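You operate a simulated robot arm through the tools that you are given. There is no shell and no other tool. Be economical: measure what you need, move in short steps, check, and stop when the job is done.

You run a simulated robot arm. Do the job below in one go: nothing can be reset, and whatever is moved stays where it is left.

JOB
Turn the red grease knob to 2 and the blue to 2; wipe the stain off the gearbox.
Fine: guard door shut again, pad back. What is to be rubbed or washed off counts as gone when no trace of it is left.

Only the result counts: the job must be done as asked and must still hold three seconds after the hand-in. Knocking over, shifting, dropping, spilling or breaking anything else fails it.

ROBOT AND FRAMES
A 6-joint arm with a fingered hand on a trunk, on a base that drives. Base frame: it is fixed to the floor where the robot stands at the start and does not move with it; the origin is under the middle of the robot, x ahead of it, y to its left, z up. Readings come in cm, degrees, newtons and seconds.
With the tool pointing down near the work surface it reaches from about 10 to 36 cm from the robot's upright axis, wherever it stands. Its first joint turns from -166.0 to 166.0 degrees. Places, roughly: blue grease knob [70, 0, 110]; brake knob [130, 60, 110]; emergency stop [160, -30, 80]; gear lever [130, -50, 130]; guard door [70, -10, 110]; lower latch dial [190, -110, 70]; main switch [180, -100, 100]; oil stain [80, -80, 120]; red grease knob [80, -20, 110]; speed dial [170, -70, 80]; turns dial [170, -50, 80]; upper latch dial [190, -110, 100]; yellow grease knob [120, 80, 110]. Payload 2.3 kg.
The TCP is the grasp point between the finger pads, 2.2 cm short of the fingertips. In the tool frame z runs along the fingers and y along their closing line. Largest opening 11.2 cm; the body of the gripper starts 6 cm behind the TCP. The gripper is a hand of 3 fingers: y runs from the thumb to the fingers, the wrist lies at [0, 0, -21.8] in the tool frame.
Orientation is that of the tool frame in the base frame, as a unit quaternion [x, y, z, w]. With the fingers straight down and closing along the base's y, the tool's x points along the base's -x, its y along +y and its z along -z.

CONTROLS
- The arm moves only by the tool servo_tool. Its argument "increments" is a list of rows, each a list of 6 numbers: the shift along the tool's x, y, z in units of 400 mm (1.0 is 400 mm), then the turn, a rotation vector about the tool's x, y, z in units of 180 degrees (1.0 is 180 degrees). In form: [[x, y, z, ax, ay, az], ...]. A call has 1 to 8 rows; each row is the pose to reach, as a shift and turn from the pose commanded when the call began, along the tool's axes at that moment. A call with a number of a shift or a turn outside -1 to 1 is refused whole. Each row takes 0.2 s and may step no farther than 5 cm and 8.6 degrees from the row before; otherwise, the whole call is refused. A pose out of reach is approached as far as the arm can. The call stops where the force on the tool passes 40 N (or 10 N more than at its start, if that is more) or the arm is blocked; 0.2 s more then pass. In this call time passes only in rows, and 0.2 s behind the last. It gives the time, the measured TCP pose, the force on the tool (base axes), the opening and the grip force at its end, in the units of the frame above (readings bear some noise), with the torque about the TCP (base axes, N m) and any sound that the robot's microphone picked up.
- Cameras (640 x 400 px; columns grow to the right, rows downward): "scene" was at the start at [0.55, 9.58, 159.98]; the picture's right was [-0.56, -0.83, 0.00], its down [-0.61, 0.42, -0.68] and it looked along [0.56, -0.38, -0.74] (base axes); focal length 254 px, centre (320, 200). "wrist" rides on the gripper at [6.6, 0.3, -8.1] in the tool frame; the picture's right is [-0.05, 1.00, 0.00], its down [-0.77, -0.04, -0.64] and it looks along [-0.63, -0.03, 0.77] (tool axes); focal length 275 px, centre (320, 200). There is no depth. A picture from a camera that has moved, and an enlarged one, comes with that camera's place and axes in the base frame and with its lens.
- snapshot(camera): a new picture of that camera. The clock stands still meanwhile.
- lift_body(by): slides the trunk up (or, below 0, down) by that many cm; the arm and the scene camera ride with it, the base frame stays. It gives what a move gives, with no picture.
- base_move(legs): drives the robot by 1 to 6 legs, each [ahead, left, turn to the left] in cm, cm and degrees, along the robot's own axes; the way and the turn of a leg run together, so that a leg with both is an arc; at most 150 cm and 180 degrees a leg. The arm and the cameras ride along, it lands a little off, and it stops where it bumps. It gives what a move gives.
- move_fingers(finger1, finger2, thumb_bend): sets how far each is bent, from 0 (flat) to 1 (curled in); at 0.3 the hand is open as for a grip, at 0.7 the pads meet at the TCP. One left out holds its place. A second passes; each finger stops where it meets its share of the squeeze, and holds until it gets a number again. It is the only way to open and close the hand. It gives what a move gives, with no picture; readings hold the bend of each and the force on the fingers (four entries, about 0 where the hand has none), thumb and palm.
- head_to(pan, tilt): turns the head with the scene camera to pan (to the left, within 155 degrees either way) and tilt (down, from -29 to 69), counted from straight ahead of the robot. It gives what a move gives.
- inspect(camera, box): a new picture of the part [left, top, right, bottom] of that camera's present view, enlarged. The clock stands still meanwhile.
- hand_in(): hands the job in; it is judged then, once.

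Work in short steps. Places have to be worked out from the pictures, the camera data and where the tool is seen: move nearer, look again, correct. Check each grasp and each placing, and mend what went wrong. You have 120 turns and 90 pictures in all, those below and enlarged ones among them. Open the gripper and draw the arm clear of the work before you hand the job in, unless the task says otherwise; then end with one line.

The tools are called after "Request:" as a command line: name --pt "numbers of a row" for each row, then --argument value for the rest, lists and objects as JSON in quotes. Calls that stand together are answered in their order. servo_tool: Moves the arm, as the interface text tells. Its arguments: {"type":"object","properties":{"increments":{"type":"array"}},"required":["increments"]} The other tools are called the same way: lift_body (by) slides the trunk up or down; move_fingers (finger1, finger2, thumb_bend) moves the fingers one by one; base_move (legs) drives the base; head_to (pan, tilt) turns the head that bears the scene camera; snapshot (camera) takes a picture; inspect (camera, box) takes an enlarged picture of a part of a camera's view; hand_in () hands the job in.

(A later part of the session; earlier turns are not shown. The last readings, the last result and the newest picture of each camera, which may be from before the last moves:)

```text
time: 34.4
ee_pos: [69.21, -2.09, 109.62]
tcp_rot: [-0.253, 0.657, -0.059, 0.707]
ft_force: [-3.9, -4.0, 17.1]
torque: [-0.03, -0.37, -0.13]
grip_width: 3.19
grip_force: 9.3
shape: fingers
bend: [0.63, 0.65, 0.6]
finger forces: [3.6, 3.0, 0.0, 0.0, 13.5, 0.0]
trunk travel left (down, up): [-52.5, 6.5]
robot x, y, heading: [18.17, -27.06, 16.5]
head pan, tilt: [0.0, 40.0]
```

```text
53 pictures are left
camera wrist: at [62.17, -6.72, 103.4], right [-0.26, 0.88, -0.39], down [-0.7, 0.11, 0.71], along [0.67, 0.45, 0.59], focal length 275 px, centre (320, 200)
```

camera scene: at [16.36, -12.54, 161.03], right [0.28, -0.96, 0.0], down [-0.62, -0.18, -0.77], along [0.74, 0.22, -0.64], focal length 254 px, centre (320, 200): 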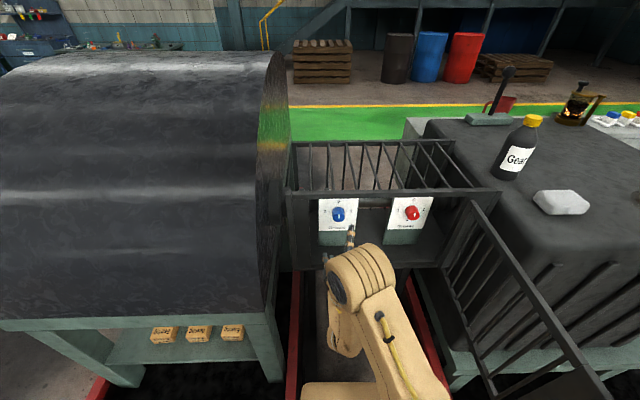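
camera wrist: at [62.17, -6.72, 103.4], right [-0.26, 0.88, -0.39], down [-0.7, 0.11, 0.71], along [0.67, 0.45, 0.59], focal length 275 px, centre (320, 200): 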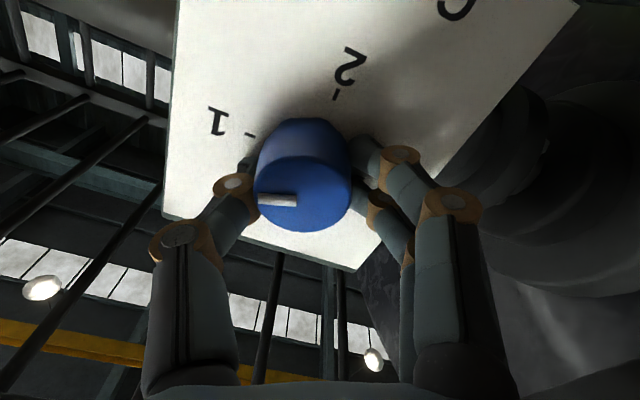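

The knob follows. Another 64°.

Request:
servo_tool --pt "0 0 0 0 0 0.0444" --pt "0 0 0 0 0 0.0888" --pt "0 0 0 0 0 0.1333" --pt "0 0 0 0 0 0.1777" --pt "0 0 0 0 0 0.2222" --pt "0 0 0 0 0 0.2666" --pt "0 0 0 0 0 0.3111" --pt "0 0 0 0 0 0.3555"

Request:
snapshot --camera "wrist"

```text
time: 36.2
ee_pos: [69.36, -2.18, 109.51]
tcp_rot: [0.135, 0.693, 0.325, 0.63]
ft_force: [-4.9, -10.8, 8.0]
torque: [-0.08, -0.23, -0.08]
grip_width: 2.93
grip_force: 12.5
shape: fingers
bend: [0.64, 0.63, 0.61]
finger forces: [5.1, 9.6, 0.0, 0.0, 9.8, 0.0]
trunk travel left (down, up): [-52.5, 6.5]
robot x, y, heading: [18.18, -26.68, 16.4]
head pan, tilt: [0.0, 40.0]
```

```text
52 pictures are left
camera wrist: at [60.28, -0.22, 104.37], right [-0.21, 0.72, 0.66], down [-0.47, -0.67, 0.58], along [0.86, -0.18, 0.48], focal length 275 px, centre (320, 200)
```

wrist: 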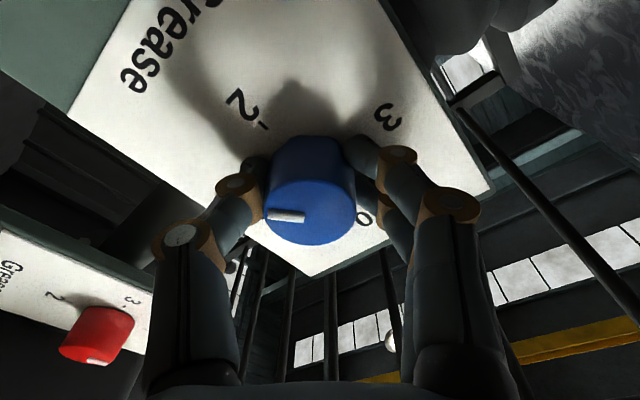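

128° done with little slip. I'll turn the remaining 52°.

Request:
servo_tool --pt "0 0 0 0 0 0.0413" --pt "0 0 0 0 0 0.0825" --pt "0 0 0 0 0 0.1238" --pt "0 0 0 0 0 0.1651" --pt "0 0 0 0 0 0.2063" --pt "0 0 0 0 0 0.2476" --pt "0 0 0 0 0 0.2889"

Request:
snapshot --camera "wrist"

```text
time: 37.8
ee_pos: [69.22, -1.98, 109.46]
tcp_rot: [0.425, 0.563, 0.568, 0.423]
ft_force: [-10.0, -10.0, 1.8]
torque: [-0.2, 0.15, -0.13]
grip_width: 2.67
grip_force: 12.7
shape: fingers
bend: [0.63, 0.6, 0.63]
finger forces: [3.5, 7.5, 0.1, 0.0, 15.1, 0.1]
trunk travel left (down, up): [-52.5, 6.5]
robot x, y, heading: [18.01, -27.08, 16.5]
head pan, tilt: [0.0, 40.0]
```

```text
51 pictures are left
camera wrist: at [59.57, 2.04, 109.77], right [0.01, -0.05, 1.0], down [-0.39, -0.92, -0.04], along [0.92, -0.39, -0.03], focal length 275 px, centre (320, 200)
```

wrist: 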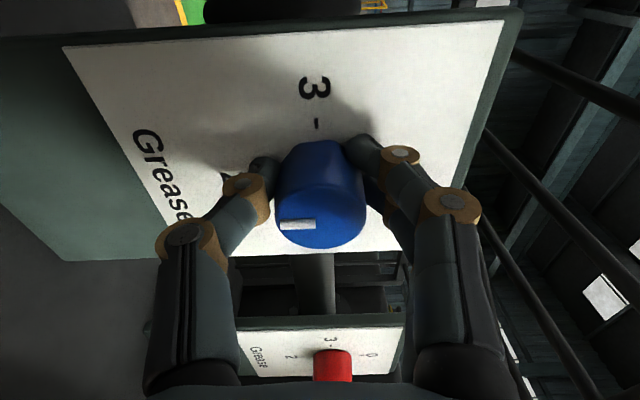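

The pointer now points straight down at 2. I'll release and back off to check.

Request:
move_fingers --finger1 0.3 --finger2 0.3 --thumb_bend 0.3

Request:
servo_tool --pt "0 0 -0.1 0 0 0" --pt "0 0 -0.2 0 0 0" --pt "0 0 -0.3 0 0 0"

Request:
snapshot --camera "wrist"

```text
time: 38.8
ee_pos: [69.47, -1.86, 109.27]
tcp_rot: [0.424, 0.565, 0.567, 0.424]
ft_force: [-0.3, 0.8, 0.4]
torque: [-0.01, 0.01, -0.01]
grip_width: 11.19
grip_force: 0.2
shape: fingers
bend: [0.3, 0.3, 0.3]
finger forces: [0.0, 0.0, 0.0, 0.0, 0.0, 0.0]
trunk travel left (down, up): [-52.5, 6.5]
robot x, y, heading: [17.54, -26.42, 16.3]
head pan, tilt: [0.0, 40.0]
```

```text
time: 39.6
ee_pos: [57.88, -5.23, 109.37]
tcp_rot: [0.424, 0.564, 0.567, 0.425]
ft_force: [0.0, 0.2, 0.2]
torque: [-0.01, 0.01, 0.02]
grip_width: 11.16
grip_force: 0.0
shape: fingers
bend: [0.3, 0.3, 0.3]
finger forces: [0.0, 0.0, 0.1, 0.0, 0.0, 0.0]
trunk travel left (down, up): [-52.5, 6.5]
robot x, y, heading: [17.74, -26.66, 16.3]
head pan, tilt: [0.0, 40.0]
```

```text
50 pictures are left
camera wrist: at [48.31, -1.14, 109.67], right [0.01, -0.05, 1.0], down [-0.39, -0.92, -0.04], along [0.92, -0.39, -0.03], focal length 275 px, centre (320, 200)
```

wrist: 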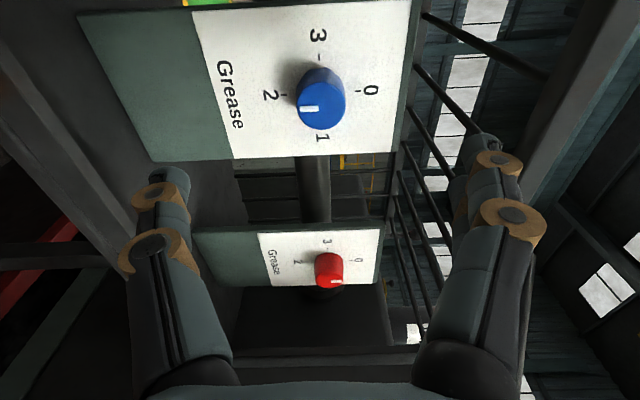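

Blue reads 2. I'll check the red pointer in this view.

Request:
inspect --camera "wrist" --box '[240, 20, 400, 300]'

Request:
inspect --camera "scene" --box '[300, 180, 440, 260]'

```text
1.43 times, centred on (320, 160) of wrist
camera zoom: at [48.31, -1.14, 109.67], right [0.01, -0.05, 1.0], down [-0.39, -0.92, -0.04], along [0.92, -0.39, -0.03], focal length 393 px, centre (320, 257)
```

zoom: 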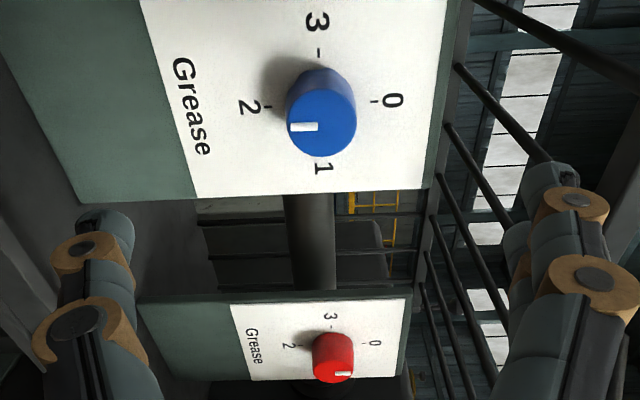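

```text
4.57 times, centred on (370, 220) of scene
camera zoom: at [16.28, -12.56, 161.03], right [0.28, -0.96, 0.0], down [-0.62, -0.18, -0.77], along [0.74, 0.22, -0.64], focal length 1161 px, centre (91, 109)
```

zoom: 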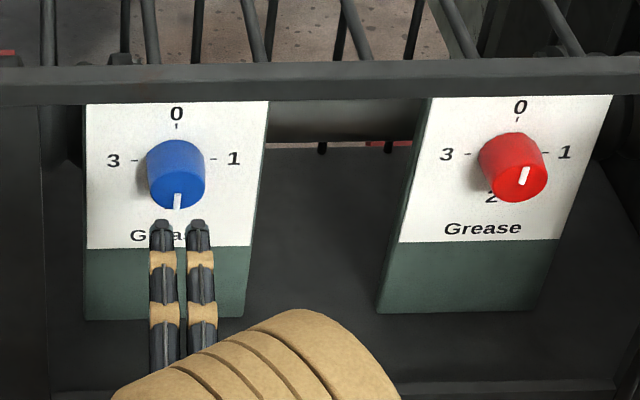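

Red is at 0. To keep the wrist camera away from the open door, I'll turn red in two grips from roll 0 to +90. I'll move in front of red while rolling back.

Request:
servo_tool --pt "-0.07 0.0 0 0 0 -0.0444" --pt "-0.14 0 0 0 0 -0.0888" --pt "-0.21 0 0 0 0 -0.1333" --pt "-0.28 0 0 0 0 -0.1777" --pt "-0.35 0 0 0 0 -0.2222" --pt "-0.42 0 0 0 0 -0.2666" --pt "-0.49 0 0 0 0 -0.3111" --pt "-0.55 0 0 0 0 -0.3555"

Request:
servo_tool --pt "0 0 0 0 0 -0.0361" --pt "0 0 0 0 0 -0.0722" --pt "0 0 0 0 0 -0.1083" --pt "0 0 0 0 0 -0.1444"

Request:
snapshot --camera "wrist"

Request:
snapshot --camera "scene"

```text
time: 41.4
ee_pos: [64.24, -26.45, 109.29]
tcp_rot: [0.059, 0.704, 0.256, 0.66]
ft_force: [-0.7, -0.5, 0.3]
torque: [-0.02, -0.03, -0.01]
grip_width: 11.17
grip_force: 0.1
shape: fingers
bend: [0.3, 0.3, 0.3]
finger forces: [0.0, 0.0, 0.0, 0.0, 0.0, 0.0]
trunk travel left (down, up): [-52.5, 6.5]
robot x, y, heading: [18.25, -26.72, 16.6]
head pan, tilt: [0.0, 40.0]
```

```text
time: 42.4
ee_pos: [64.14, -26.41, 109.29]
tcp_rot: [-0.101, 0.699, 0.1, 0.701]
ft_force: [0.1, 0.3, 0.3]
torque: [0.01, -0.06, 0.03]
grip_width: 11.15
grip_force: 0.1
shape: fingers
bend: [0.3, 0.3, 0.3]
finger forces: [0.1, 0.0, 0.1, 0.0, 0.0, 0.0]
trunk travel left (down, up): [-52.5, 6.5]
robot x, y, heading: [18.05, -26.95, 16.4]
head pan, tilt: [0.0, 40.0]
```

```text
47 pictures are left
camera wrist: at [56.28, -28.28, 102.57], right [-0.28, 0.96, 0.05], down [-0.6, -0.21, 0.77], along [0.75, 0.19, 0.64], focal length 275 px, centre (320, 200)
```

wrist: 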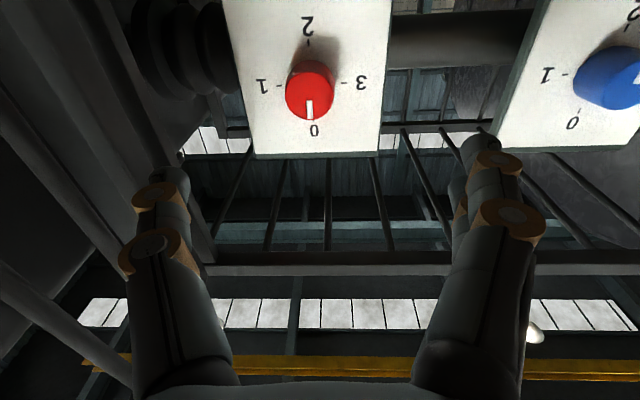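

```text
46 pictures are left
camera scene: at [16.38, -12.57, 161.03], right [0.28, -0.96, 0.0], down [-0.62, -0.18, -0.77], along [0.74, 0.22, -0.64], focal length 254 px, centre (320, 200)
```

scene: 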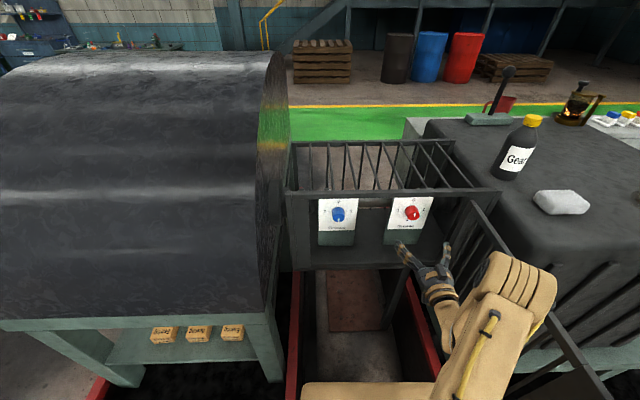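

The red knob is about 0.6 cm right of the tool axis. I'll advance with that correction and look.

Request:
servo_tool --pt "0 -0.005 0.1 0 0 0" --pt "0 -0.01 0.2 0 0 0" --pt "0 -0.015 0.26 0 0 0" --pt "0 -0.015 0.29 0 0 0"

Request:
snapshot --camera "wrist"

```text
time: 43.4
ee_pos: [75.36, -23.71, 109.25]
tcp_rot: [-0.099, 0.699, 0.101, 0.701]
ft_force: [0.8, 0.3, -0.3]
torque: [-0.03, 0.02, 0.0]
grip_width: 11.18
grip_force: 0.1
shape: fingers
bend: [0.3, 0.3, 0.3]
finger forces: [0.0, 0.0, 0.0, 0.0, 0.1, 0.0]
trunk travel left (down, up): [-52.5, 6.5]
robot x, y, heading: [17.88, -26.26, 16.5]
head pan, tilt: [0.0, 40.0]
```

```text
45 pictures are left
camera wrist: at [67.55, -25.67, 102.56], right [-0.28, 0.96, 0.05], down [-0.6, -0.21, 0.77], along [0.75, 0.19, 0.64], focal length 275 px, centre (320, 200)
```

wrist: 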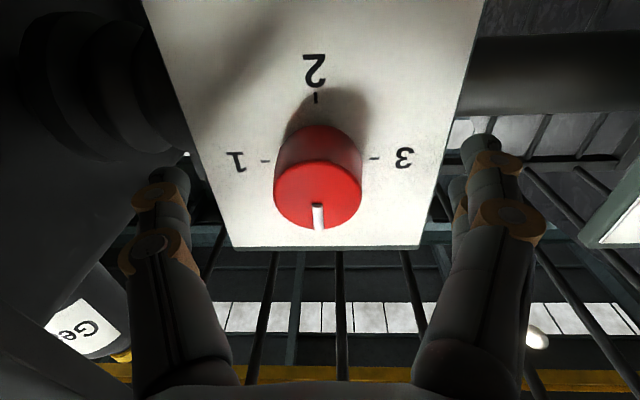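

Well centred; I'll grip the red knob.

Request:
move_fingers --finger1 0.66 --finger2 0.66 --thumb_bend 0.66

Request:
servo_tool --pt "0 0 0 0 0 0.0444" --pt "0 0 0 0 0 0.0888" --pt "0 0 0 0 0 0.1333" --pt "0 0 0 0 0 0.1777" --pt "0 0 0 0 0 0.2222" --pt "0 0 0 0 0 0.2666" --pt "0 0 0 0 0 0.3111" --pt "0 0 0 0 0 0.3555"

Request:
snapshot --camera "wrist"

```text
time: 44.4
ee_pos: [75.4, -23.83, 109.19]
tcp_rot: [-0.099, 0.7, 0.1, 0.701]
ft_force: [1.9, -0.7, 0.7]
torque: [-0.01, 0.01, 0.01]
grip_width: 2.84
grip_force: 7.2
shape: fingers
bend: [0.61, 0.6, 0.61]
finger forces: [2.6, 4.2, 0.0, 0.0, 7.7, 0.0]
trunk travel left (down, up): [-52.5, 6.5]
robot x, y, heading: [18.26, -27.09, 16.3]
head pan, tilt: [0.0, 40.0]
```

```text
time: 46.2
ee_pos: [75.44, -23.59, 109.4]
tcp_rot: [0.287, 0.645, 0.457, 0.54]
ft_force: [-2.8, 1.7, 0.1]
torque: [0.02, 0.01, 0.04]
grip_width: 2.84
grip_force: 7.7
shape: fingers
bend: [0.61, 0.6, 0.62]
finger forces: [4.3, 4.9, 0.0, 0.0, 7.1, 0.0]
trunk travel left (down, up): [-52.5, 6.5]
robot x, y, heading: [18.12, -26.82, 16.5]
head pan, tilt: [0.0, 40.0]
```

```text
44 pictures are left
camera wrist: at [65.92, -19.98, 106.68], right [-0.11, 0.38, 0.92], down [-0.41, -0.86, 0.3], along [0.9, -0.34, 0.25], focal length 275 px, centre (320, 200)
```

wrist: 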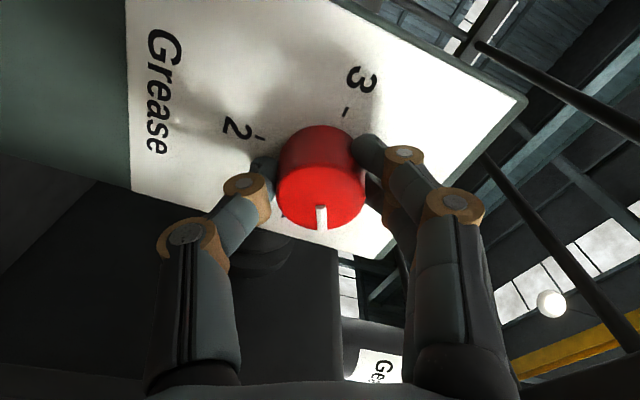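

A clean turn with low forces. I'll keep rolling to see whether the wrist allows it in one grip.

Request:
servo_tool --pt "0 0 0 0 0 0.0444" --pt "0 0 0 0 0 0.0888" --pt "0 0 0 0 0 0.1333" --pt "0 0 0 0 0 0.1777" --pt "0 0 0 0 0 0.2222"

```text
time: 47.4
ee_pos: [75.29, -23.63, 109.35]
tcp_rot: [0.49, 0.508, 0.615, 0.352]
ft_force: [1.6, 4.8, 6.1]
torque: [-0.01, -0.06, 0.05]
grip_width: 2.85
grip_force: 8.3
shape: fingers
bend: [0.6, 0.58, 0.63]
finger forces: [5.5, 5.4, 0.0, 0.0, 5.6, 0.0]
trunk travel left (down, up): [-52.5, 6.5]
robot x, y, heading: [17.92, -26.88, 16.3]
head pan, tilt: [0.0, 40.0]
```

Roll is at 104° with no trouble; continuing.

Request:
servo_tool --pt "0 0 0 0 0 0.0444" --pt "0 0 0 0 0 0.0888" --pt "0 0 0 0 0 0.1333" --pt "0 0 0 0 0 0.1777" --pt "0 0 0 0 0 0.2222"

Request:
snapshot --camera "wrist"

```text
time: 48.6
ee_pos: [75.34, -23.59, 109.4]
tcp_rot: [0.633, 0.311, 0.698, 0.121]
ft_force: [1.9, 3.2, 14.5]
torque: [0.0, -0.24, 0.11]
grip_width: 2.91
grip_force: 9.2
shape: fingers
bend: [0.59, 0.58, 0.63]
finger forces: [7.5, 4.9, 0.0, 0.0, 6.2, 0.1]
trunk travel left (down, up): [-52.5, 6.5]
robot x, y, heading: [18.06, -27.07, 16.4]
head pan, tilt: [0.0, 40.0]
```

```text
43 pictures are left
camera wrist: at [66.49, -22.3, 114.9], right [0.23, -0.8, 0.55], down [-0.49, -0.58, -0.65], along [0.84, -0.12, -0.53], focal length 275 px, centre (320, 200)
```

wrist: 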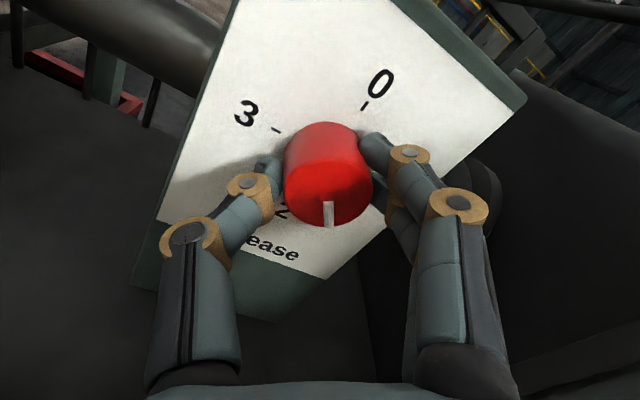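

Works well; the last 36°.

Request:
servo_tool --pt "0 0 0 0 0 0.04" --pt "0 0 0 0 0 0.08" --pt "0 0 0 0 0 0.12" --pt "0 0 0 0 0 0.16" --pt "0 0 0 0 0 0.203"

Request:
snapshot --camera "wrist"

```text
time: 49.8
ee_pos: [75.41, -23.74, 109.39]
tcp_rot: [0.699, 0.095, 0.701, -0.105]
ft_force: [2.2, -1.2, 10.9]
torque: [0.04, -0.19, 0.04]
grip_width: 3.0
grip_force: 7.9
shape: fingers
bend: [0.59, 0.59, 0.63]
finger forces: [6.1, 3.4, 0.1, 0.0, 7.2, 0.0]
trunk travel left (down, up): [-52.5, 6.5]
robot x, y, heading: [17.71, -26.58, 16.3]
head pan, tilt: [0.0, 40.0]
```

```text
42 pictures are left
camera wrist: at [67.64, -26.32, 115.89], right [0.28, -0.96, -0.06], down [-0.62, -0.13, -0.77], along [0.73, 0.25, -0.63], focal length 275 px, centre (320, 200)
```

wrist: 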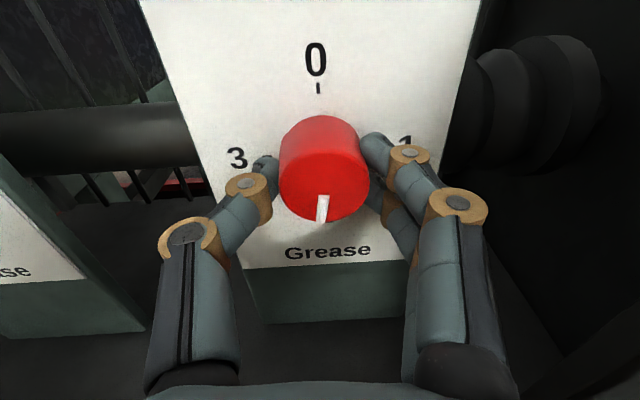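

The pointer looks overshot toward 3 by roughly 8–10°. I'll turn back 8° and look.

Request:
servo_tool --pt "0 0 0 0 0 -0.022" --pt "0 0 0 0 0 -0.044"

Request:
move_fingers --finger1 0.3 --finger2 0.3 --thumb_bend 0.3

Request:
snapshot --camera "wrist"

```text
time: 50.4
ee_pos: [75.34, -23.68, 109.29]
tcp_rot: [0.691, 0.145, 0.706, -0.055]
ft_force: [0.7, -0.2, 8.6]
torque: [0.09, -0.16, 0.07]
grip_width: 3.02
grip_force: 8.6
shape: fingers
bend: [0.59, 0.59, 0.63]
finger forces: [5.7, 3.6, 0.0, 0.0, 7.3, 0.0]
trunk travel left (down, up): [-52.5, 6.5]
robot x, y, heading: [18.17, -26.58, 16.4]
head pan, tilt: [0.0, 40.0]
```

```text
time: 51.4
ee_pos: [75.47, -23.84, 109.28]
tcp_rot: [0.692, 0.144, 0.706, -0.055]
ft_force: [0.4, 0.8, -0.1]
torque: [0.04, -0.01, -0.01]
grip_width: 11.14
grip_force: 0.0
shape: fingers
bend: [0.3, 0.3, 0.3]
finger forces: [0.1, 0.0, 0.1, 0.0, 0.1, 0.0]
trunk travel left (down, up): [-52.5, 6.5]
robot x, y, heading: [17.88, -26.85, 16.1]
head pan, tilt: [0.0, 40.0]
```

```text
41 pictures are left
camera wrist: at [67.51, -25.46, 115.82], right [0.28, -0.96, 0.08], down [-0.59, -0.24, -0.77], along [0.76, 0.17, -0.63], focal length 275 px, centre (320, 200)
```

wrist: 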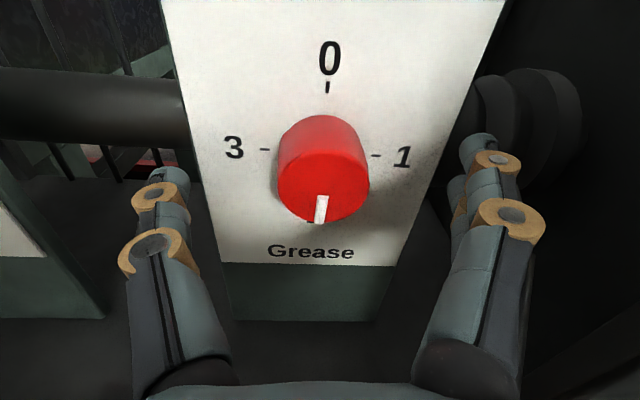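

The pointer lines up with the 2 tick within a few degrees. I'll back out, rolling the hand back toward the middle.

Request:
servo_tool --pt "0 0 -0.1 0 0 0" --pt "0 0 -0.2 0 0 0" --pt "0 0 -0.3 0 0 0" --pt "0 0 -0.36 0 0 -0.0444" --pt "0 0 -0.36 0 0 -0.0888" --pt "0 0 -0.36 0 0 -0.1333" --pt "0 0 -0.36 0 0 -0.1777" --pt "0 0 -0.36 0 0 -0.2222"

Request:
servo_tool --pt "0 0 0 0 0 -0.0444" --pt "0 0 0 0 0 -0.0888" --pt "0 0 0 0 0 -0.1333" --pt "0 0 0 0 0 -0.1777" --pt "0 0 0 0 0 -0.2222" --pt "0 0 0 0 0 -0.2666" --pt "0 0 0 0 0 -0.3111" --pt "0 0 0 0 0 -0.3555"

Request:
servo_tool --pt "0 0 0 0 0 -0.0444" --pt "0 0 0 0 0 -0.0888" --pt "0 0 0 0 0 -0.1333" --pt "0 0 0 0 0 -0.1777" --pt "0 0 0 0 0 -0.2222" --pt "0 0 0 0 0 -0.2666" --pt "0 0 0 0 0 -0.3111" --pt "0 0 0 0 0 -0.3777"

Request:
inspect --camera "scene" --box '[300, 180, 440, 260]'

Request:
snapshot --camera "scene"

```text
time: 53.2
ee_pos: [61.72, -27.57, 109.21]
tcp_rot: [0.599, 0.374, 0.682, 0.19]
ft_force: [-0.5, 0.9, 0.4]
torque: [0.01, -0.02, -0.01]
grip_width: 11.12
grip_force: 0.0
shape: fingers
bend: [0.3, 0.3, 0.3]
finger forces: [0.1, 0.0, 0.0, 0.0, 0.1, 0.0]
trunk travel left (down, up): [-52.5, 6.5]
robot x, y, heading: [18.0, -27.15, 16.1]
head pan, tilt: [0.0, 40.0]
```

```text
time: 55.0
ee_pos: [61.63, -27.68, 109.26]
tcp_rot: [0.311, 0.634, 0.478, 0.522]
ft_force: [-0.1, 0.2, -0.5]
torque: [-0.02, -0.03, -0.02]
grip_width: 11.11
grip_force: 0.1
shape: fingers
bend: [0.3, 0.3, 0.3]
finger forces: [0.0, 0.0, 0.0, 0.0, 0.0, 0.1]
trunk travel left (down, up): [-52.5, 6.5]
robot x, y, heading: [17.71, -26.79, 16.6]
head pan, tilt: [0.0, 40.0]
```

```text
refused: row 8 steps farther than a row can; nothing moved
```

```text
4.57 times, centred on (370, 220) of scene
camera zoom: at [16.38, -12.57, 161.03], right [0.28, -0.96, 0.0], down [-0.62, -0.18, -0.77], along [0.74, 0.22, -0.64], focal length 1161 px, centre (91, 109)
```

zoom: 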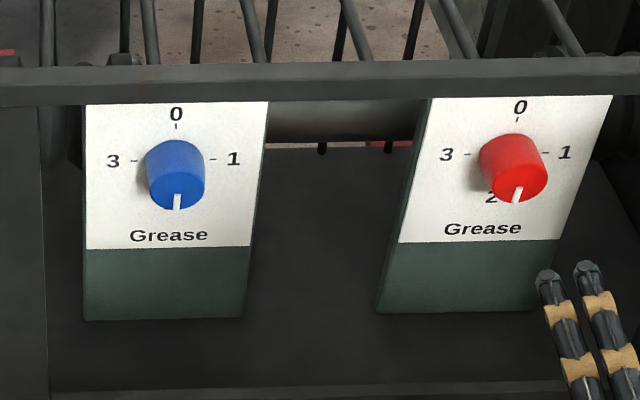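

```text
39 pictures are left
camera scene: at [16.38, -12.57, 161.03], right [0.28, -0.96, 0.0], down [-0.62, -0.18, -0.77], along [0.74, 0.22, -0.64], focal length 254 px, centre (320, 200)
```

scene: 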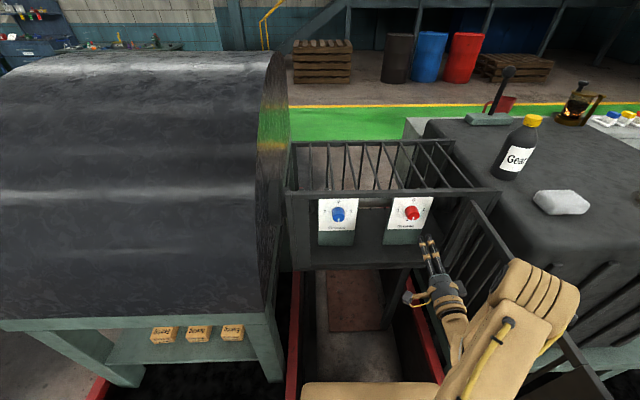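

Both knobs read 2. I'll centre the arm in front of the robot with the roll at zero, then back out of the gap.

Request:
servo_tool --pt "0.035 0.014 0 0 0 -0.0444" --pt "0.07 0.028 0 0 0 -0.0888" --pt "0.105 0.042 0 0 0 -0.1333" --pt "0.14 0.056 0 0 0 -0.1777" --pt "0.175 0.07 0 0 0 -0.2222" --pt "0.21 0.084 0 0 0 -0.2666" --pt "0.245 0.098 0 0 0 -0.3111" --pt "0.278 0.1125 0 0 0 -0.3555"

Request:
base_move --legs '[[-50, 0, 0]]'

Request:
snapshot --camera "scene"

```text
time: 56.8
ee_pos: [60.37, -15.63, 108.22]
tcp_rot: [-0.072, 0.703, 0.129, 0.696]
ft_force: [-0.3, -0.6, 0.4]
torque: [-0.02, 0.0, 0.03]
grip_width: 11.14
grip_force: 0.1
shape: fingers
bend: [0.3, 0.3, 0.3]
finger forces: [0.1, 0.1, 0.0, 0.1, 0.0, 0.1]
out of reach, approached as far as the arm can: row 3, 4, 5, 6, 7, 8
trunk travel left (down, up): [-52.5, 6.5]
robot x, y, heading: [17.72, -26.87, 16.3]
head pan, tilt: [0.0, 40.0]
```

```text
time: 59.8
ee_pos: [12.16, -29.89, 108.25]
tcp_rot: [-0.075, 0.702, 0.133, 0.695]
ft_force: [0.1, 0.9, -0.9]
torque: [0.02, 0.0, 0.0]
grip_width: 11.12
grip_force: 0.1
shape: fingers
bend: [0.3, 0.3, 0.3]
finger forces: [0.0, 0.1, 0.1, 0.0, 0.1, 0.1]
trunk travel left (down, up): [-52.5, 6.5]
robot x, y, heading: [-30.09, -40.86, 16.8]
head pan, tilt: [0.0, 40.0]
```

```text
38 pictures are left
camera scene: at [-32.06, -26.95, 161.03], right [0.29, -0.96, 0.0], down [-0.62, -0.19, -0.77], along [0.73, 0.22, -0.64], focal length 254 px, centre (320, 200)
```

scene: 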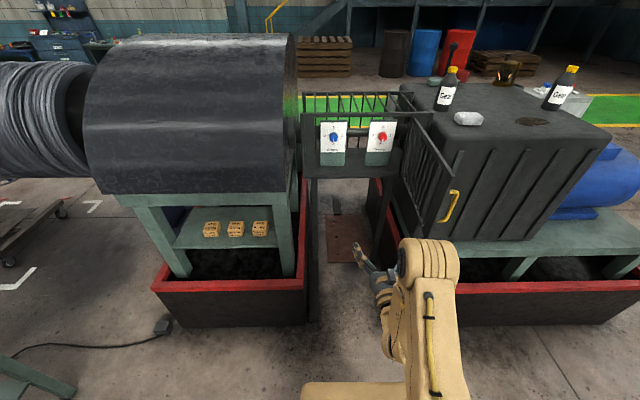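

Now to close the door by reversing the opening. First I'll remove the residual roll, then swing the arm out to heading 69° as it was at the handle.

Request:
servo_tool --pt "0 0 0 0 0 -0.0255"

Request:
servo_tool --pt "0.004 -0.072 -0.048 -0.0415 0 0" --pt "0.008 -0.144 -0.096 -0.083 0 0" --pt "0.012 -0.216 -0.144 -0.1245 0 0" --pt "0.016 -0.288 -0.192 -0.166 0 0" --pt "0.02 -0.36 -0.24 -0.2075 0 0" --pt "0.025 -0.432 -0.288 -0.249 0 0" --pt "0.03 -0.505 -0.335 -0.2905 0 0"

```text
time: 60.2
ee_pos: [12.1, -29.85, 108.12]
tcp_rot: [-0.102, 0.699, 0.103, 0.7]
ft_force: [-0.3, -0.1, 0.0]
torque: [-0.02, -0.01, -0.01]
grip_width: 11.14
grip_force: 0.0
shape: fingers
bend: [0.3, 0.3, 0.3]
finger forces: [0.0, 0.1, 0.0, 0.0, 0.1, 0.1]
trunk travel left (down, up): [-52.5, 6.5]
robot x, y, heading: [-30.24, -40.99, 16.9]
head pan, tilt: [0.0, 40.0]
```

```text
time: 61.8
ee_pos: [5.05, -53.28, 106.9]
tcp_rot: [-0.401, 0.581, 0.402, 0.583]
ft_force: [0.7, -0.2, 0.5]
torque: [0.01, 0.03, -0.04]
grip_width: 11.14
grip_force: 0.0
shape: fingers
bend: [0.3, 0.3, 0.3]
finger forces: [0.0, 0.0, 0.0, 0.0, 0.0, 0.0]
trunk travel left (down, up): [-52.5, 6.5]
robot x, y, heading: [-30.13, -41.29, 16.9]
head pan, tilt: [0.0, 40.0]
```

Arm is ready; I'll drive right, then forward to the pre-handle spot.

Request:
base_move --legs '[[0, -15.5, -0.7], [23, 0, 0]]'

Request:
snapshot --camera "wrist"

Request:
snapshot --camera "scene"

```text
time: 64.5
ee_pos: [31.51, -61.81, 106.95]
tcp_rot: [-0.398, 0.584, 0.399, 0.585]
ft_force: [-0.2, 0.0, 0.6]
torque: [0.03, 0.02, -0.02]
grip_width: 11.15
grip_force: 0.1
shape: fingers
bend: [0.3, 0.3, 0.3]
finger forces: [0.1, 0.0, 0.0, 0.1, 0.0, 0.1]
trunk travel left (down, up): [-52.5, 6.5]
robot x, y, heading: [-4.15, -49.52, 16.1]
head pan, tilt: [0.0, 40.0]
```

```text
37 pictures are left
camera wrist: at [28.19, -69.18, 100.25], right [-0.93, 0.36, 0.05], down [-0.2, -0.61, 0.77], along [0.31, 0.71, 0.64], focal length 275 px, centre (320, 200)
```

wrist: 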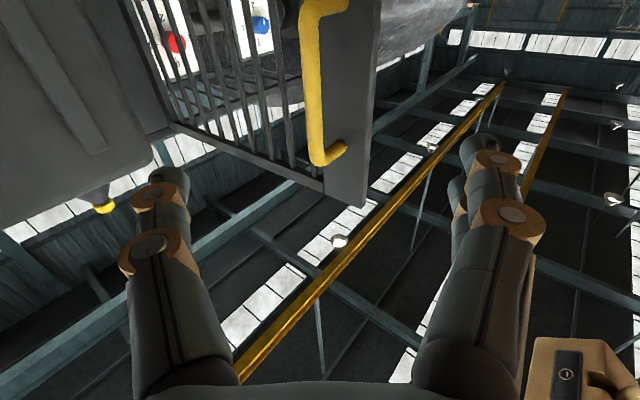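

```text
36 pictures are left
camera scene: at [-5.38, -35.32, 161.03], right [0.28, -0.96, 0.0], down [-0.62, -0.18, -0.77], along [0.73, 0.22, -0.64], focal length 254 px, centre (320, 200)
```

scene: 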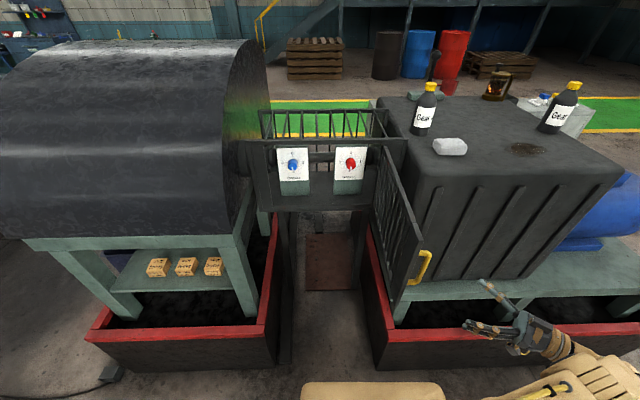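

The handle is centred in the hand. I'll drive along the tool axis onto it and close loosely.

Request:
base_move --legs '[[7.3, 9.6, 0]]'

Request:
move_fingers --finger1 0.6 --finger2 0.6 --thumb_bend 0.6

Request:
snapshot --camera "wrist"

```text
time: 65.8
ee_pos: [35.85, -50.66, 106.91]
tcp_rot: [-0.398, 0.584, 0.398, 0.585]
ft_force: [0.6, -1.2, 0.1]
torque: [0.01, -0.01, -0.03]
grip_width: 11.15
grip_force: 0.1
shape: fingers
bend: [0.3, 0.3, 0.3]
finger forces: [0.0, 0.0, 0.0, 0.0, 0.0, 0.0]
trunk travel left (down, up): [-52.5, 6.5]
robot x, y, heading: [0.62, -38.55, 16.4]
head pan, tilt: [0.0, 40.0]
```

```text
time: 66.8
ee_pos: [35.7, -50.59, 106.9]
tcp_rot: [-0.398, 0.583, 0.399, 0.585]
ft_force: [0.1, -0.3, 0.0]
torque: [0.01, 0.0, -0.04]
grip_width: 2.76
grip_force: 0.0
shape: fingers
bend: [0.6, 0.6, 0.6]
finger forces: [0.0, 0.1, 0.0, 0.1, 0.0, 0.0]
trunk travel left (down, up): [-52.5, 6.5]
robot x, y, heading: [0.6, -38.69, 16.5]
head pan, tilt: [0.0, 40.0]
```

```text
35 pictures are left
camera wrist: at [32.52, -57.98, 100.27], right [-0.93, 0.37, 0.05], down [-0.2, -0.61, 0.77], along [0.31, 0.71, 0.64], focal length 275 px, centre (320, 200)
```

wrist: 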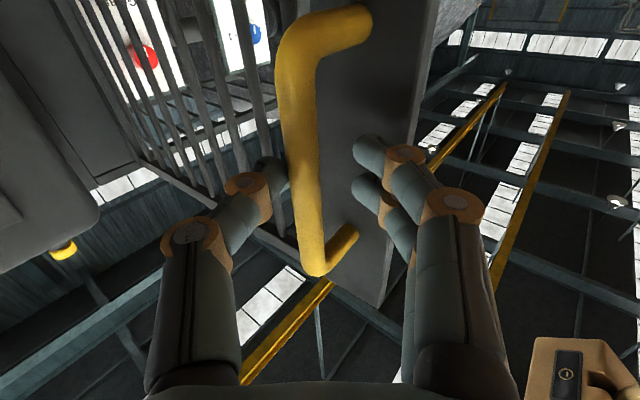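

The handle is between the fingers. I'll drive the base back left to swing the door partly shut, in two short legs.

Request:
base_move --legs '[[0.7, 6, 0], [2.6, 9, 0]]'

Request:
snapshot --camera "wrist"

Request:
snapshot --camera "scene"

```text
time: 68.4
ee_pos: [34.8, -35.31, 107.0]
tcp_rot: [-0.399, 0.584, 0.399, 0.584]
ft_force: [0.0, 0.4, -0.8]
torque: [0.02, -0.06, 0.02]
grip_width: 2.78
grip_force: 0.0
shape: fingers
bend: [0.6, 0.6, 0.6]
finger forces: [0.0, 0.1, 0.1, 0.0, 0.0, 0.0]
trunk travel left (down, up): [-52.5, 6.5]
robot x, y, heading: [-0.46, -23.22, 16.4]
head pan, tilt: [0.0, 40.0]
```

```text
34 pictures are left
camera wrist: at [31.58, -42.68, 100.27], right [-0.93, 0.37, 0.05], down [-0.2, -0.61, 0.77], along [0.31, 0.71, 0.64], focal length 275 px, centre (320, 200)
```

wrist: 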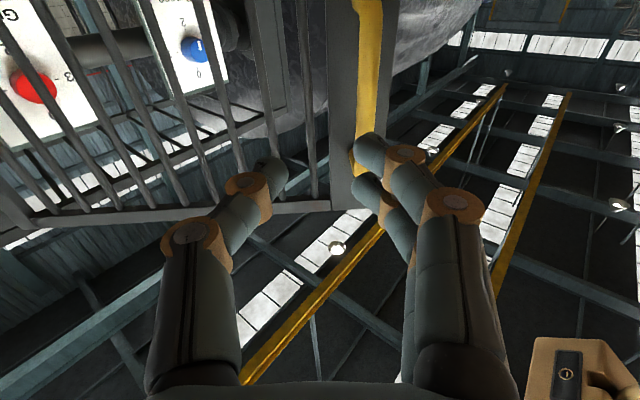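

```text
33 pictures are left
camera scene: at [-2.0, -8.78, 161.02], right [0.28, -0.96, 0.0], down [-0.62, -0.18, -0.77], along [0.74, 0.21, -0.64], focal length 254 px, centre (320, 200)
```

scene: 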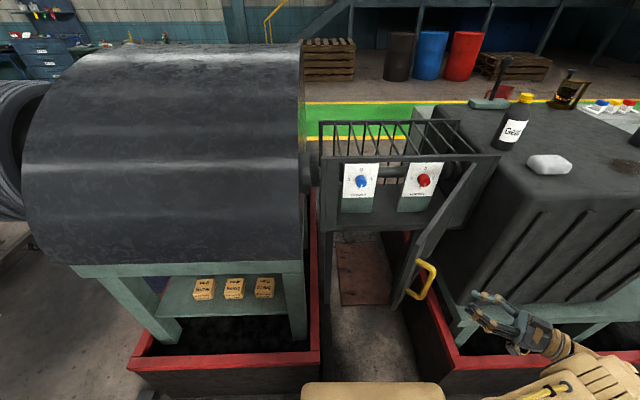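

The door swung to about 50° open, with the handle about 12 cm straight ahead of the hand. I'll follow with the arm.

Request:
servo_tool --pt "0 -0.005 0.08 0 0 0" --pt "0 -0.01 0.16 0 0 0" --pt "0 -0.015 0.22 0 0 0" --pt "0 -0.02 0.26 0 0 0"

Request:
snapshot --camera "wrist"

```text
time: 69.4
ee_pos: [39.57, -25.98, 106.99]
tcp_rot: [-0.398, 0.583, 0.399, 0.585]
ft_force: [0.0, 0.7, -0.3]
torque: [0.0, -0.01, -0.01]
grip_width: 2.77
grip_force: 0.0
shape: fingers
bend: [0.6, 0.6, 0.6]
finger forces: [0.1, 0.0, 0.0, 0.1, 0.0, 0.0]
trunk travel left (down, up): [-52.5, 6.5]
robot x, y, heading: [-0.42, -23.09, 16.3]
head pan, tilt: [0.0, 40.0]
```

```text
32 pictures are left
camera wrist: at [36.22, -33.41, 100.29], right [-0.93, 0.37, 0.05], down [-0.2, -0.61, 0.77], along [0.31, 0.71, 0.64], focal length 275 px, centre (320, 200)
```

wrist: 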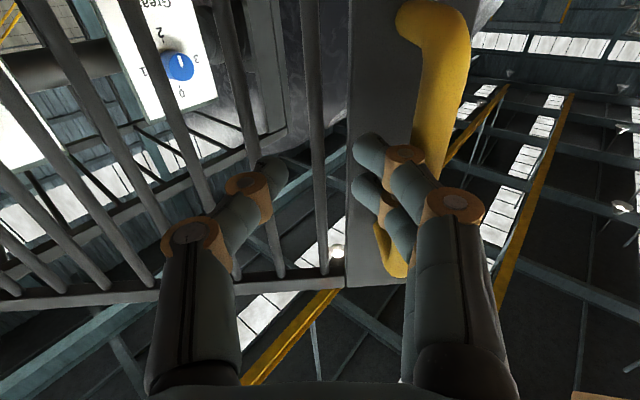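

The handle is off to the fingers' outer side. I'll back off, open a little, shift 3.5 cm left to straddle it, and go forward again.

Request:
servo_tool --pt "0 0 -0.1 0 0 0" --pt "0 0.05 -0.15 0 0 0" --pt "0 0.095 -0.15 0 0 0"

Request:
move_fingers --finger1 0.45 --finger2 0.45 --thumb_bend 0.45

Request:
servo_tool --pt "0 0 0.1 0 0 0" --pt "0 0 0.15 0 0 0" --pt "0 0 0.18 0 0 0" --pt "0 0 0.2 0 0 0"

Request:
snapshot --camera "wrist"

```text
time: 70.2
ee_pos: [33.61, -30.2, 107.37]
tcp_rot: [-0.398, 0.584, 0.398, 0.585]
ft_force: [-0.4, -0.7, 0.0]
torque: [0.03, -0.03, 0.01]
grip_width: 2.76
grip_force: 0.1
shape: fingers
bend: [0.6, 0.6, 0.6]
finger forces: [0.1, 0.0, 0.0, 0.1, 0.1, 0.1]
trunk travel left (down, up): [-52.5, 6.5]
robot x, y, heading: [-0.67, -22.94, 16.3]
head pan, tilt: [0.0, 40.0]
```

```text
time: 71.2
ee_pos: [33.72, -30.17, 107.18]
tcp_rot: [-0.398, 0.583, 0.399, 0.585]
ft_force: [-0.6, -0.3, -0.6]
torque: [-0.02, 0.03, -0.03]
grip_width: 6.86
grip_force: 0.0
shape: fingers
bend: [0.45, 0.45, 0.45]
finger forces: [0.0, 0.0, 0.0, 0.1, 0.1, 0.1]
trunk travel left (down, up): [-52.5, 6.5]
robot x, y, heading: [-0.56, -23.12, 16.2]
head pan, tilt: [0.0, 40.0]
```

```text
time: 72.2
ee_pos: [36.49, -22.8, 107.03]
tcp_rot: [-0.398, 0.583, 0.399, 0.585]
ft_force: [-0.1, -0.3, 0.4]
torque: [0.0, -0.02, 0.02]
grip_width: 6.88
grip_force: 0.0
shape: fingers
bend: [0.45, 0.45, 0.45]
finger forces: [0.0, 0.1, 0.1, 0.0, 0.1, 0.1]
trunk travel left (down, up): [-52.5, 6.5]
robot x, y, heading: [-0.31, -22.84, 16.4]
head pan, tilt: [0.0, 40.0]
```

```text
31 pictures are left
camera wrist: at [33.27, -30.03, 100.38], right [-0.93, 0.36, 0.05], down [-0.2, -0.61, 0.77], along [0.31, 0.71, 0.64], focal length 275 px, centre (320, 200)
```

wrist: 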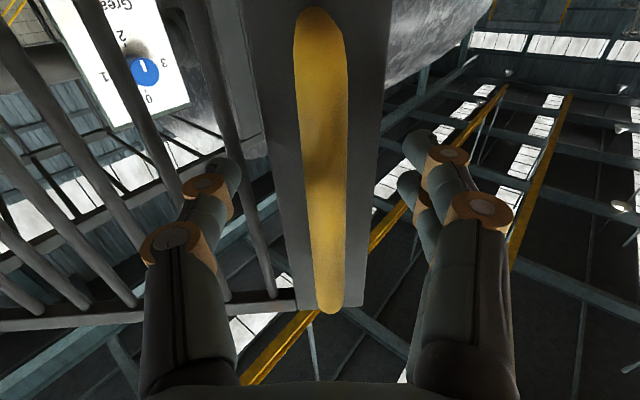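

Now straddling the handle as at the first opening. I'll grip it.

Request:
move_fingers --finger1 0.7 --finger2 0.7 --thumb_bend 0.75

Request:
servo_tool --pt "0 0.0075 0.1 0.0333 0 0" --pt "0 0.005 0.2 0.0667 0 0" --pt "0 -0.0075 0.3 0.1 0 0"

Request:
snapshot --camera "scene"

Request:
snapshot --camera "wrist"

```text
time: 73.2
ee_pos: [36.47, -22.68, 107.08]
tcp_rot: [-0.398, 0.583, 0.399, 0.585]
ft_force: [1.6, 0.2, -0.6]
torque: [-0.03, -0.02, 0.01]
grip_width: 0.01
grip_force: 0.5
shape: fingers
bend: [0.7, 0.7, 0.74]
finger forces: [0.1, 0.0, 0.0, 0.1, 0.6, 0.1]
trunk travel left (down, up): [-52.5, 6.5]
robot x, y, heading: [-0.69, -23.05, 16.2]
head pan, tilt: [0.0, 40.0]
```

```text
time: 74.0
ee_pos: [41.44, -11.52, 107.21]
tcp_rot: [-0.301, 0.64, 0.301, 0.64]
ft_force: [2.6, -1.2, -0.9]
torque: [0.0, -0.03, 0.05]
grip_width: 0.0
grip_force: 1.2
shape: fingers
bend: [0.7, 0.7, 0.74]
finger forces: [0.1, 0.0, 0.1, 0.1, 1.9, 0.0]
trunk travel left (down, up): [-52.5, 6.5]
robot x, y, heading: [-0.65, -23.01, 16.1]
head pan, tilt: [0.0, 40.0]
```

```text
30 pictures are left
camera scene: at [-1.86, -8.76, 161.02], right [0.28, -0.96, 0.0], down [-0.62, -0.18, -0.77], along [0.73, 0.21, -0.64], focal length 254 px, centre (320, 200)
```

scene: 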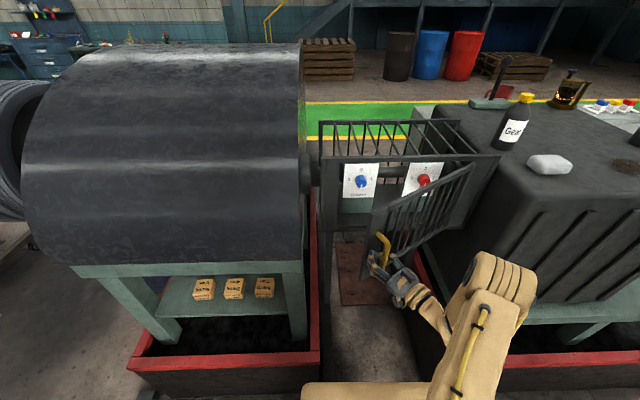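

```text
29 pictures are left
camera wrist: at [35.95, -17.55, 100.53], right [-0.77, 0.64, 0.05], down [-0.38, -0.51, 0.77], along [0.51, 0.58, 0.64], focal length 275 px, centre (320, 200)
```

wrist: 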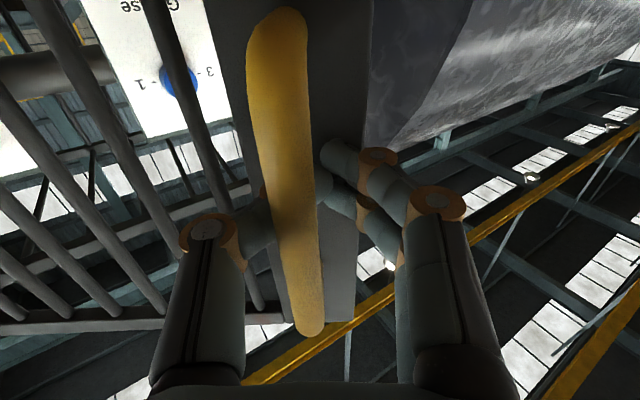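

The handle is enclosed and the door follows. I'll complete the closing arc down to the closed pose.

Request:
servo_tool --pt "0 0.003 0.1015 0.0378 0 0" --pt "0 -0.018 0.206 0.0756 0 0" --pt "0 -0.047 0.308 0.1133 0 0" --pt "0 -0.083 0.406 0.1511 0 0" --pt "0 -0.121 0.486 0.1889 0 0" --pt "0 -0.136 0.511 0.1889 0 0"

Request:
inspect --camera "scene" --box '[300, 100, 520, 270]'

Request:
snapshot --camera "wrist"

```text
time: 75.4
ee_pos: [58.24, 0.64, 107.08]
tcp_rot: [-0.101, 0.699, 0.102, 0.701]
ft_force: [-9.6, -0.7, -0.6]
torque: [-0.01, -0.02, 0.08]
grip_width: 0.0
grip_force: 5.2
shape: fingers
bend: [0.71, 0.7, 0.75]
finger forces: [5.3, 5.1, 0.0, 0.0, 0.0, 0.0]
trunk travel left (down, up): [-52.5, 6.5]
robot x, y, heading: [-0.34, -22.97, 15.9]
head pan, tilt: [0.0, 40.0]
```

```text
2.35 times, centred on (410, 185) of scene
camera zoom: at [-2.32, -8.9, 161.03], right [0.28, -0.96, 0.0], down [-0.62, -0.18, -0.77], along [0.74, 0.21, -0.64], focal length 598 px, centre (108, 235)
```

zoom: 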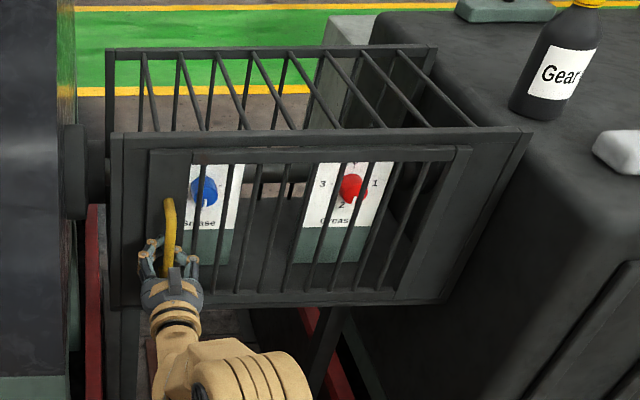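

```text
27 pictures are left
camera wrist: at [50.42, -1.39, 100.44], right [-0.28, 0.96, 0.05], down [-0.6, -0.22, 0.77], along [0.75, 0.19, 0.64], focal length 275 px, centre (320, 200)
```

wrist: 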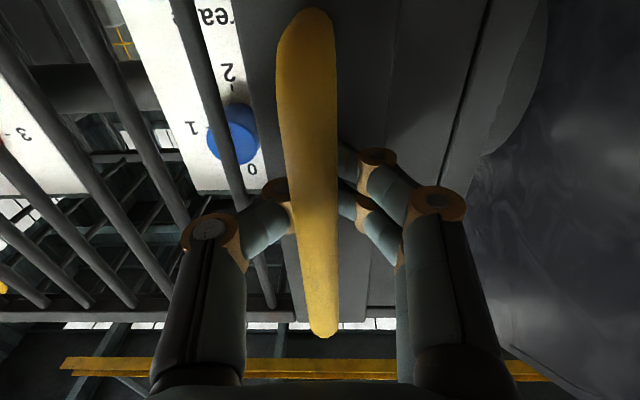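

The door is shut. I'll open the hand carefully in place and withdraw.

Request:
move_fingers --finger1 0.4 --finger2 0.4 --thumb_bend 0.4

Request:
servo_tool --pt "0 0 -0.05 0 0 0" --pt "0 0 -0.12 0 0 0" --pt "0 0 -0.22 0 0 0" --pt "0 0 -0.32 0 0 0"

Request:
head_to --pan -20 --tilt 40

Request:
snapshot --camera "scene"

```text
time: 76.4
ee_pos: [58.05, 0.3, 107.47]
tcp_rot: [-0.101, 0.697, 0.104, 0.702]
ft_force: [-13.1, -5.5, 3.9]
torque: [0.07, 0.11, 0.39]
grip_width: 6.37
grip_force: 7.7
shape: fingers
bend: [0.72, 0.4, 0.4]
finger forces: [14.6, 0.0, 0.0, 0.0, 0.0, 0.0]
trunk travel left (down, up): [-52.5, 6.5]
robot x, y, heading: [-0.68, -22.96, 16.3]
head pan, tilt: [0.0, 40.0]
```

```text
time: 77.4
ee_pos: [45.87, -3.12, 106.98]
tcp_rot: [-0.102, 0.699, 0.103, 0.701]
ft_force: [0.1, 0.0, 0.7]
torque: [0.01, -0.03, 0.01]
grip_width: 8.3
grip_force: 0.1
shape: fingers
bend: [0.4, 0.4, 0.4]
finger forces: [0.0, 0.0, 0.0, 0.1, 0.0, 0.0]
trunk travel left (down, up): [-52.5, 6.5]
robot x, y, heading: [-0.36, -23.04, 16.4]
head pan, tilt: [0.0, 40.0]
```

```text
time: 78.3
ee_pos: [46.05, -3.09, 106.93]
tcp_rot: [-0.1, 0.699, 0.102, 0.7]
ft_force: [0.1, 0.3, 0.2]
torque: [-0.02, 0.01, 0.01]
grip_width: 8.33
grip_force: 0.0
shape: fingers
bend: [0.4, 0.4, 0.4]
finger forces: [0.0, 0.0, 0.0, 0.0, 0.1, 0.0]
trunk travel left (down, up): [-52.5, 6.5]
robot x, y, heading: [-0.64, -23.23, 16.4]
head pan, tilt: [-20.0, 40.0]
```

```text
26 pictures are left
camera scene: at [-1.71, -11.78, 161.03], right [-0.06, -1.0, 0.0], down [-0.64, 0.04, -0.77], along [0.76, -0.05, -0.64], focal length 254 px, centre (320, 200)
```

scene: 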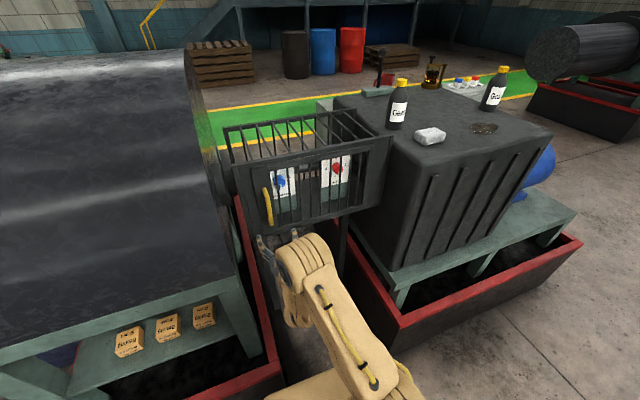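

Request:
inspect --camera "scene" --box '[210, 100, 400, 240]'

Request:
inspect --camera "scene" --box '[360, 50, 580, 190]'

```text
2.86 times, centred on (305, 170) of scene
camera zoom: at [-1.71, -11.78, 161.03], right [-0.06, -1.0, 0.0], down [-0.64, 0.04, -0.77], along [0.76, -0.05, -0.64], focal length 726 px, centre (363, 286)
```

zoom: 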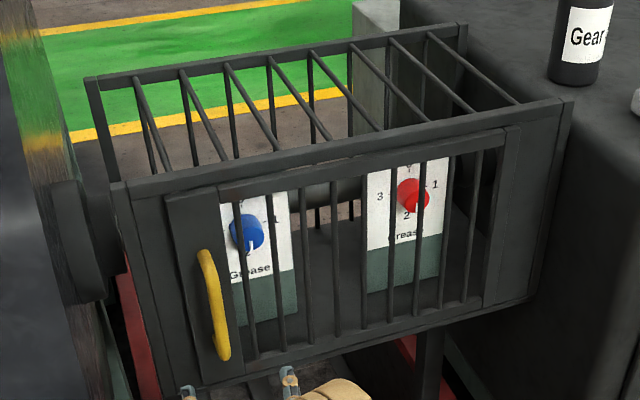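

```text
2.86 times, centred on (470, 120) of scene
camera zoom: at [-1.71, -11.78, 161.03], right [-0.06, -1.0, 0.0], down [-0.64, 0.04, -0.77], along [0.76, -0.05, -0.64], focal length 726 px, centre (-109, 429)
```

zoom: 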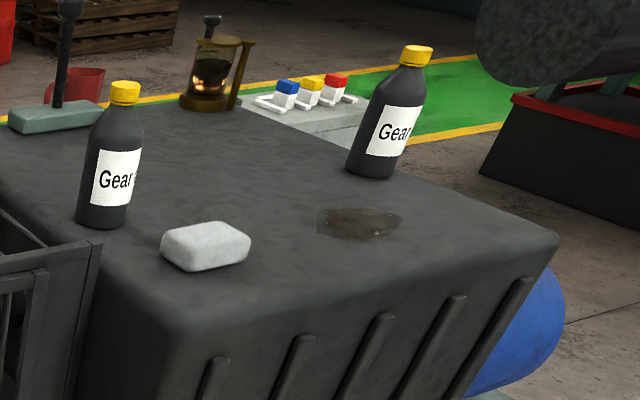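

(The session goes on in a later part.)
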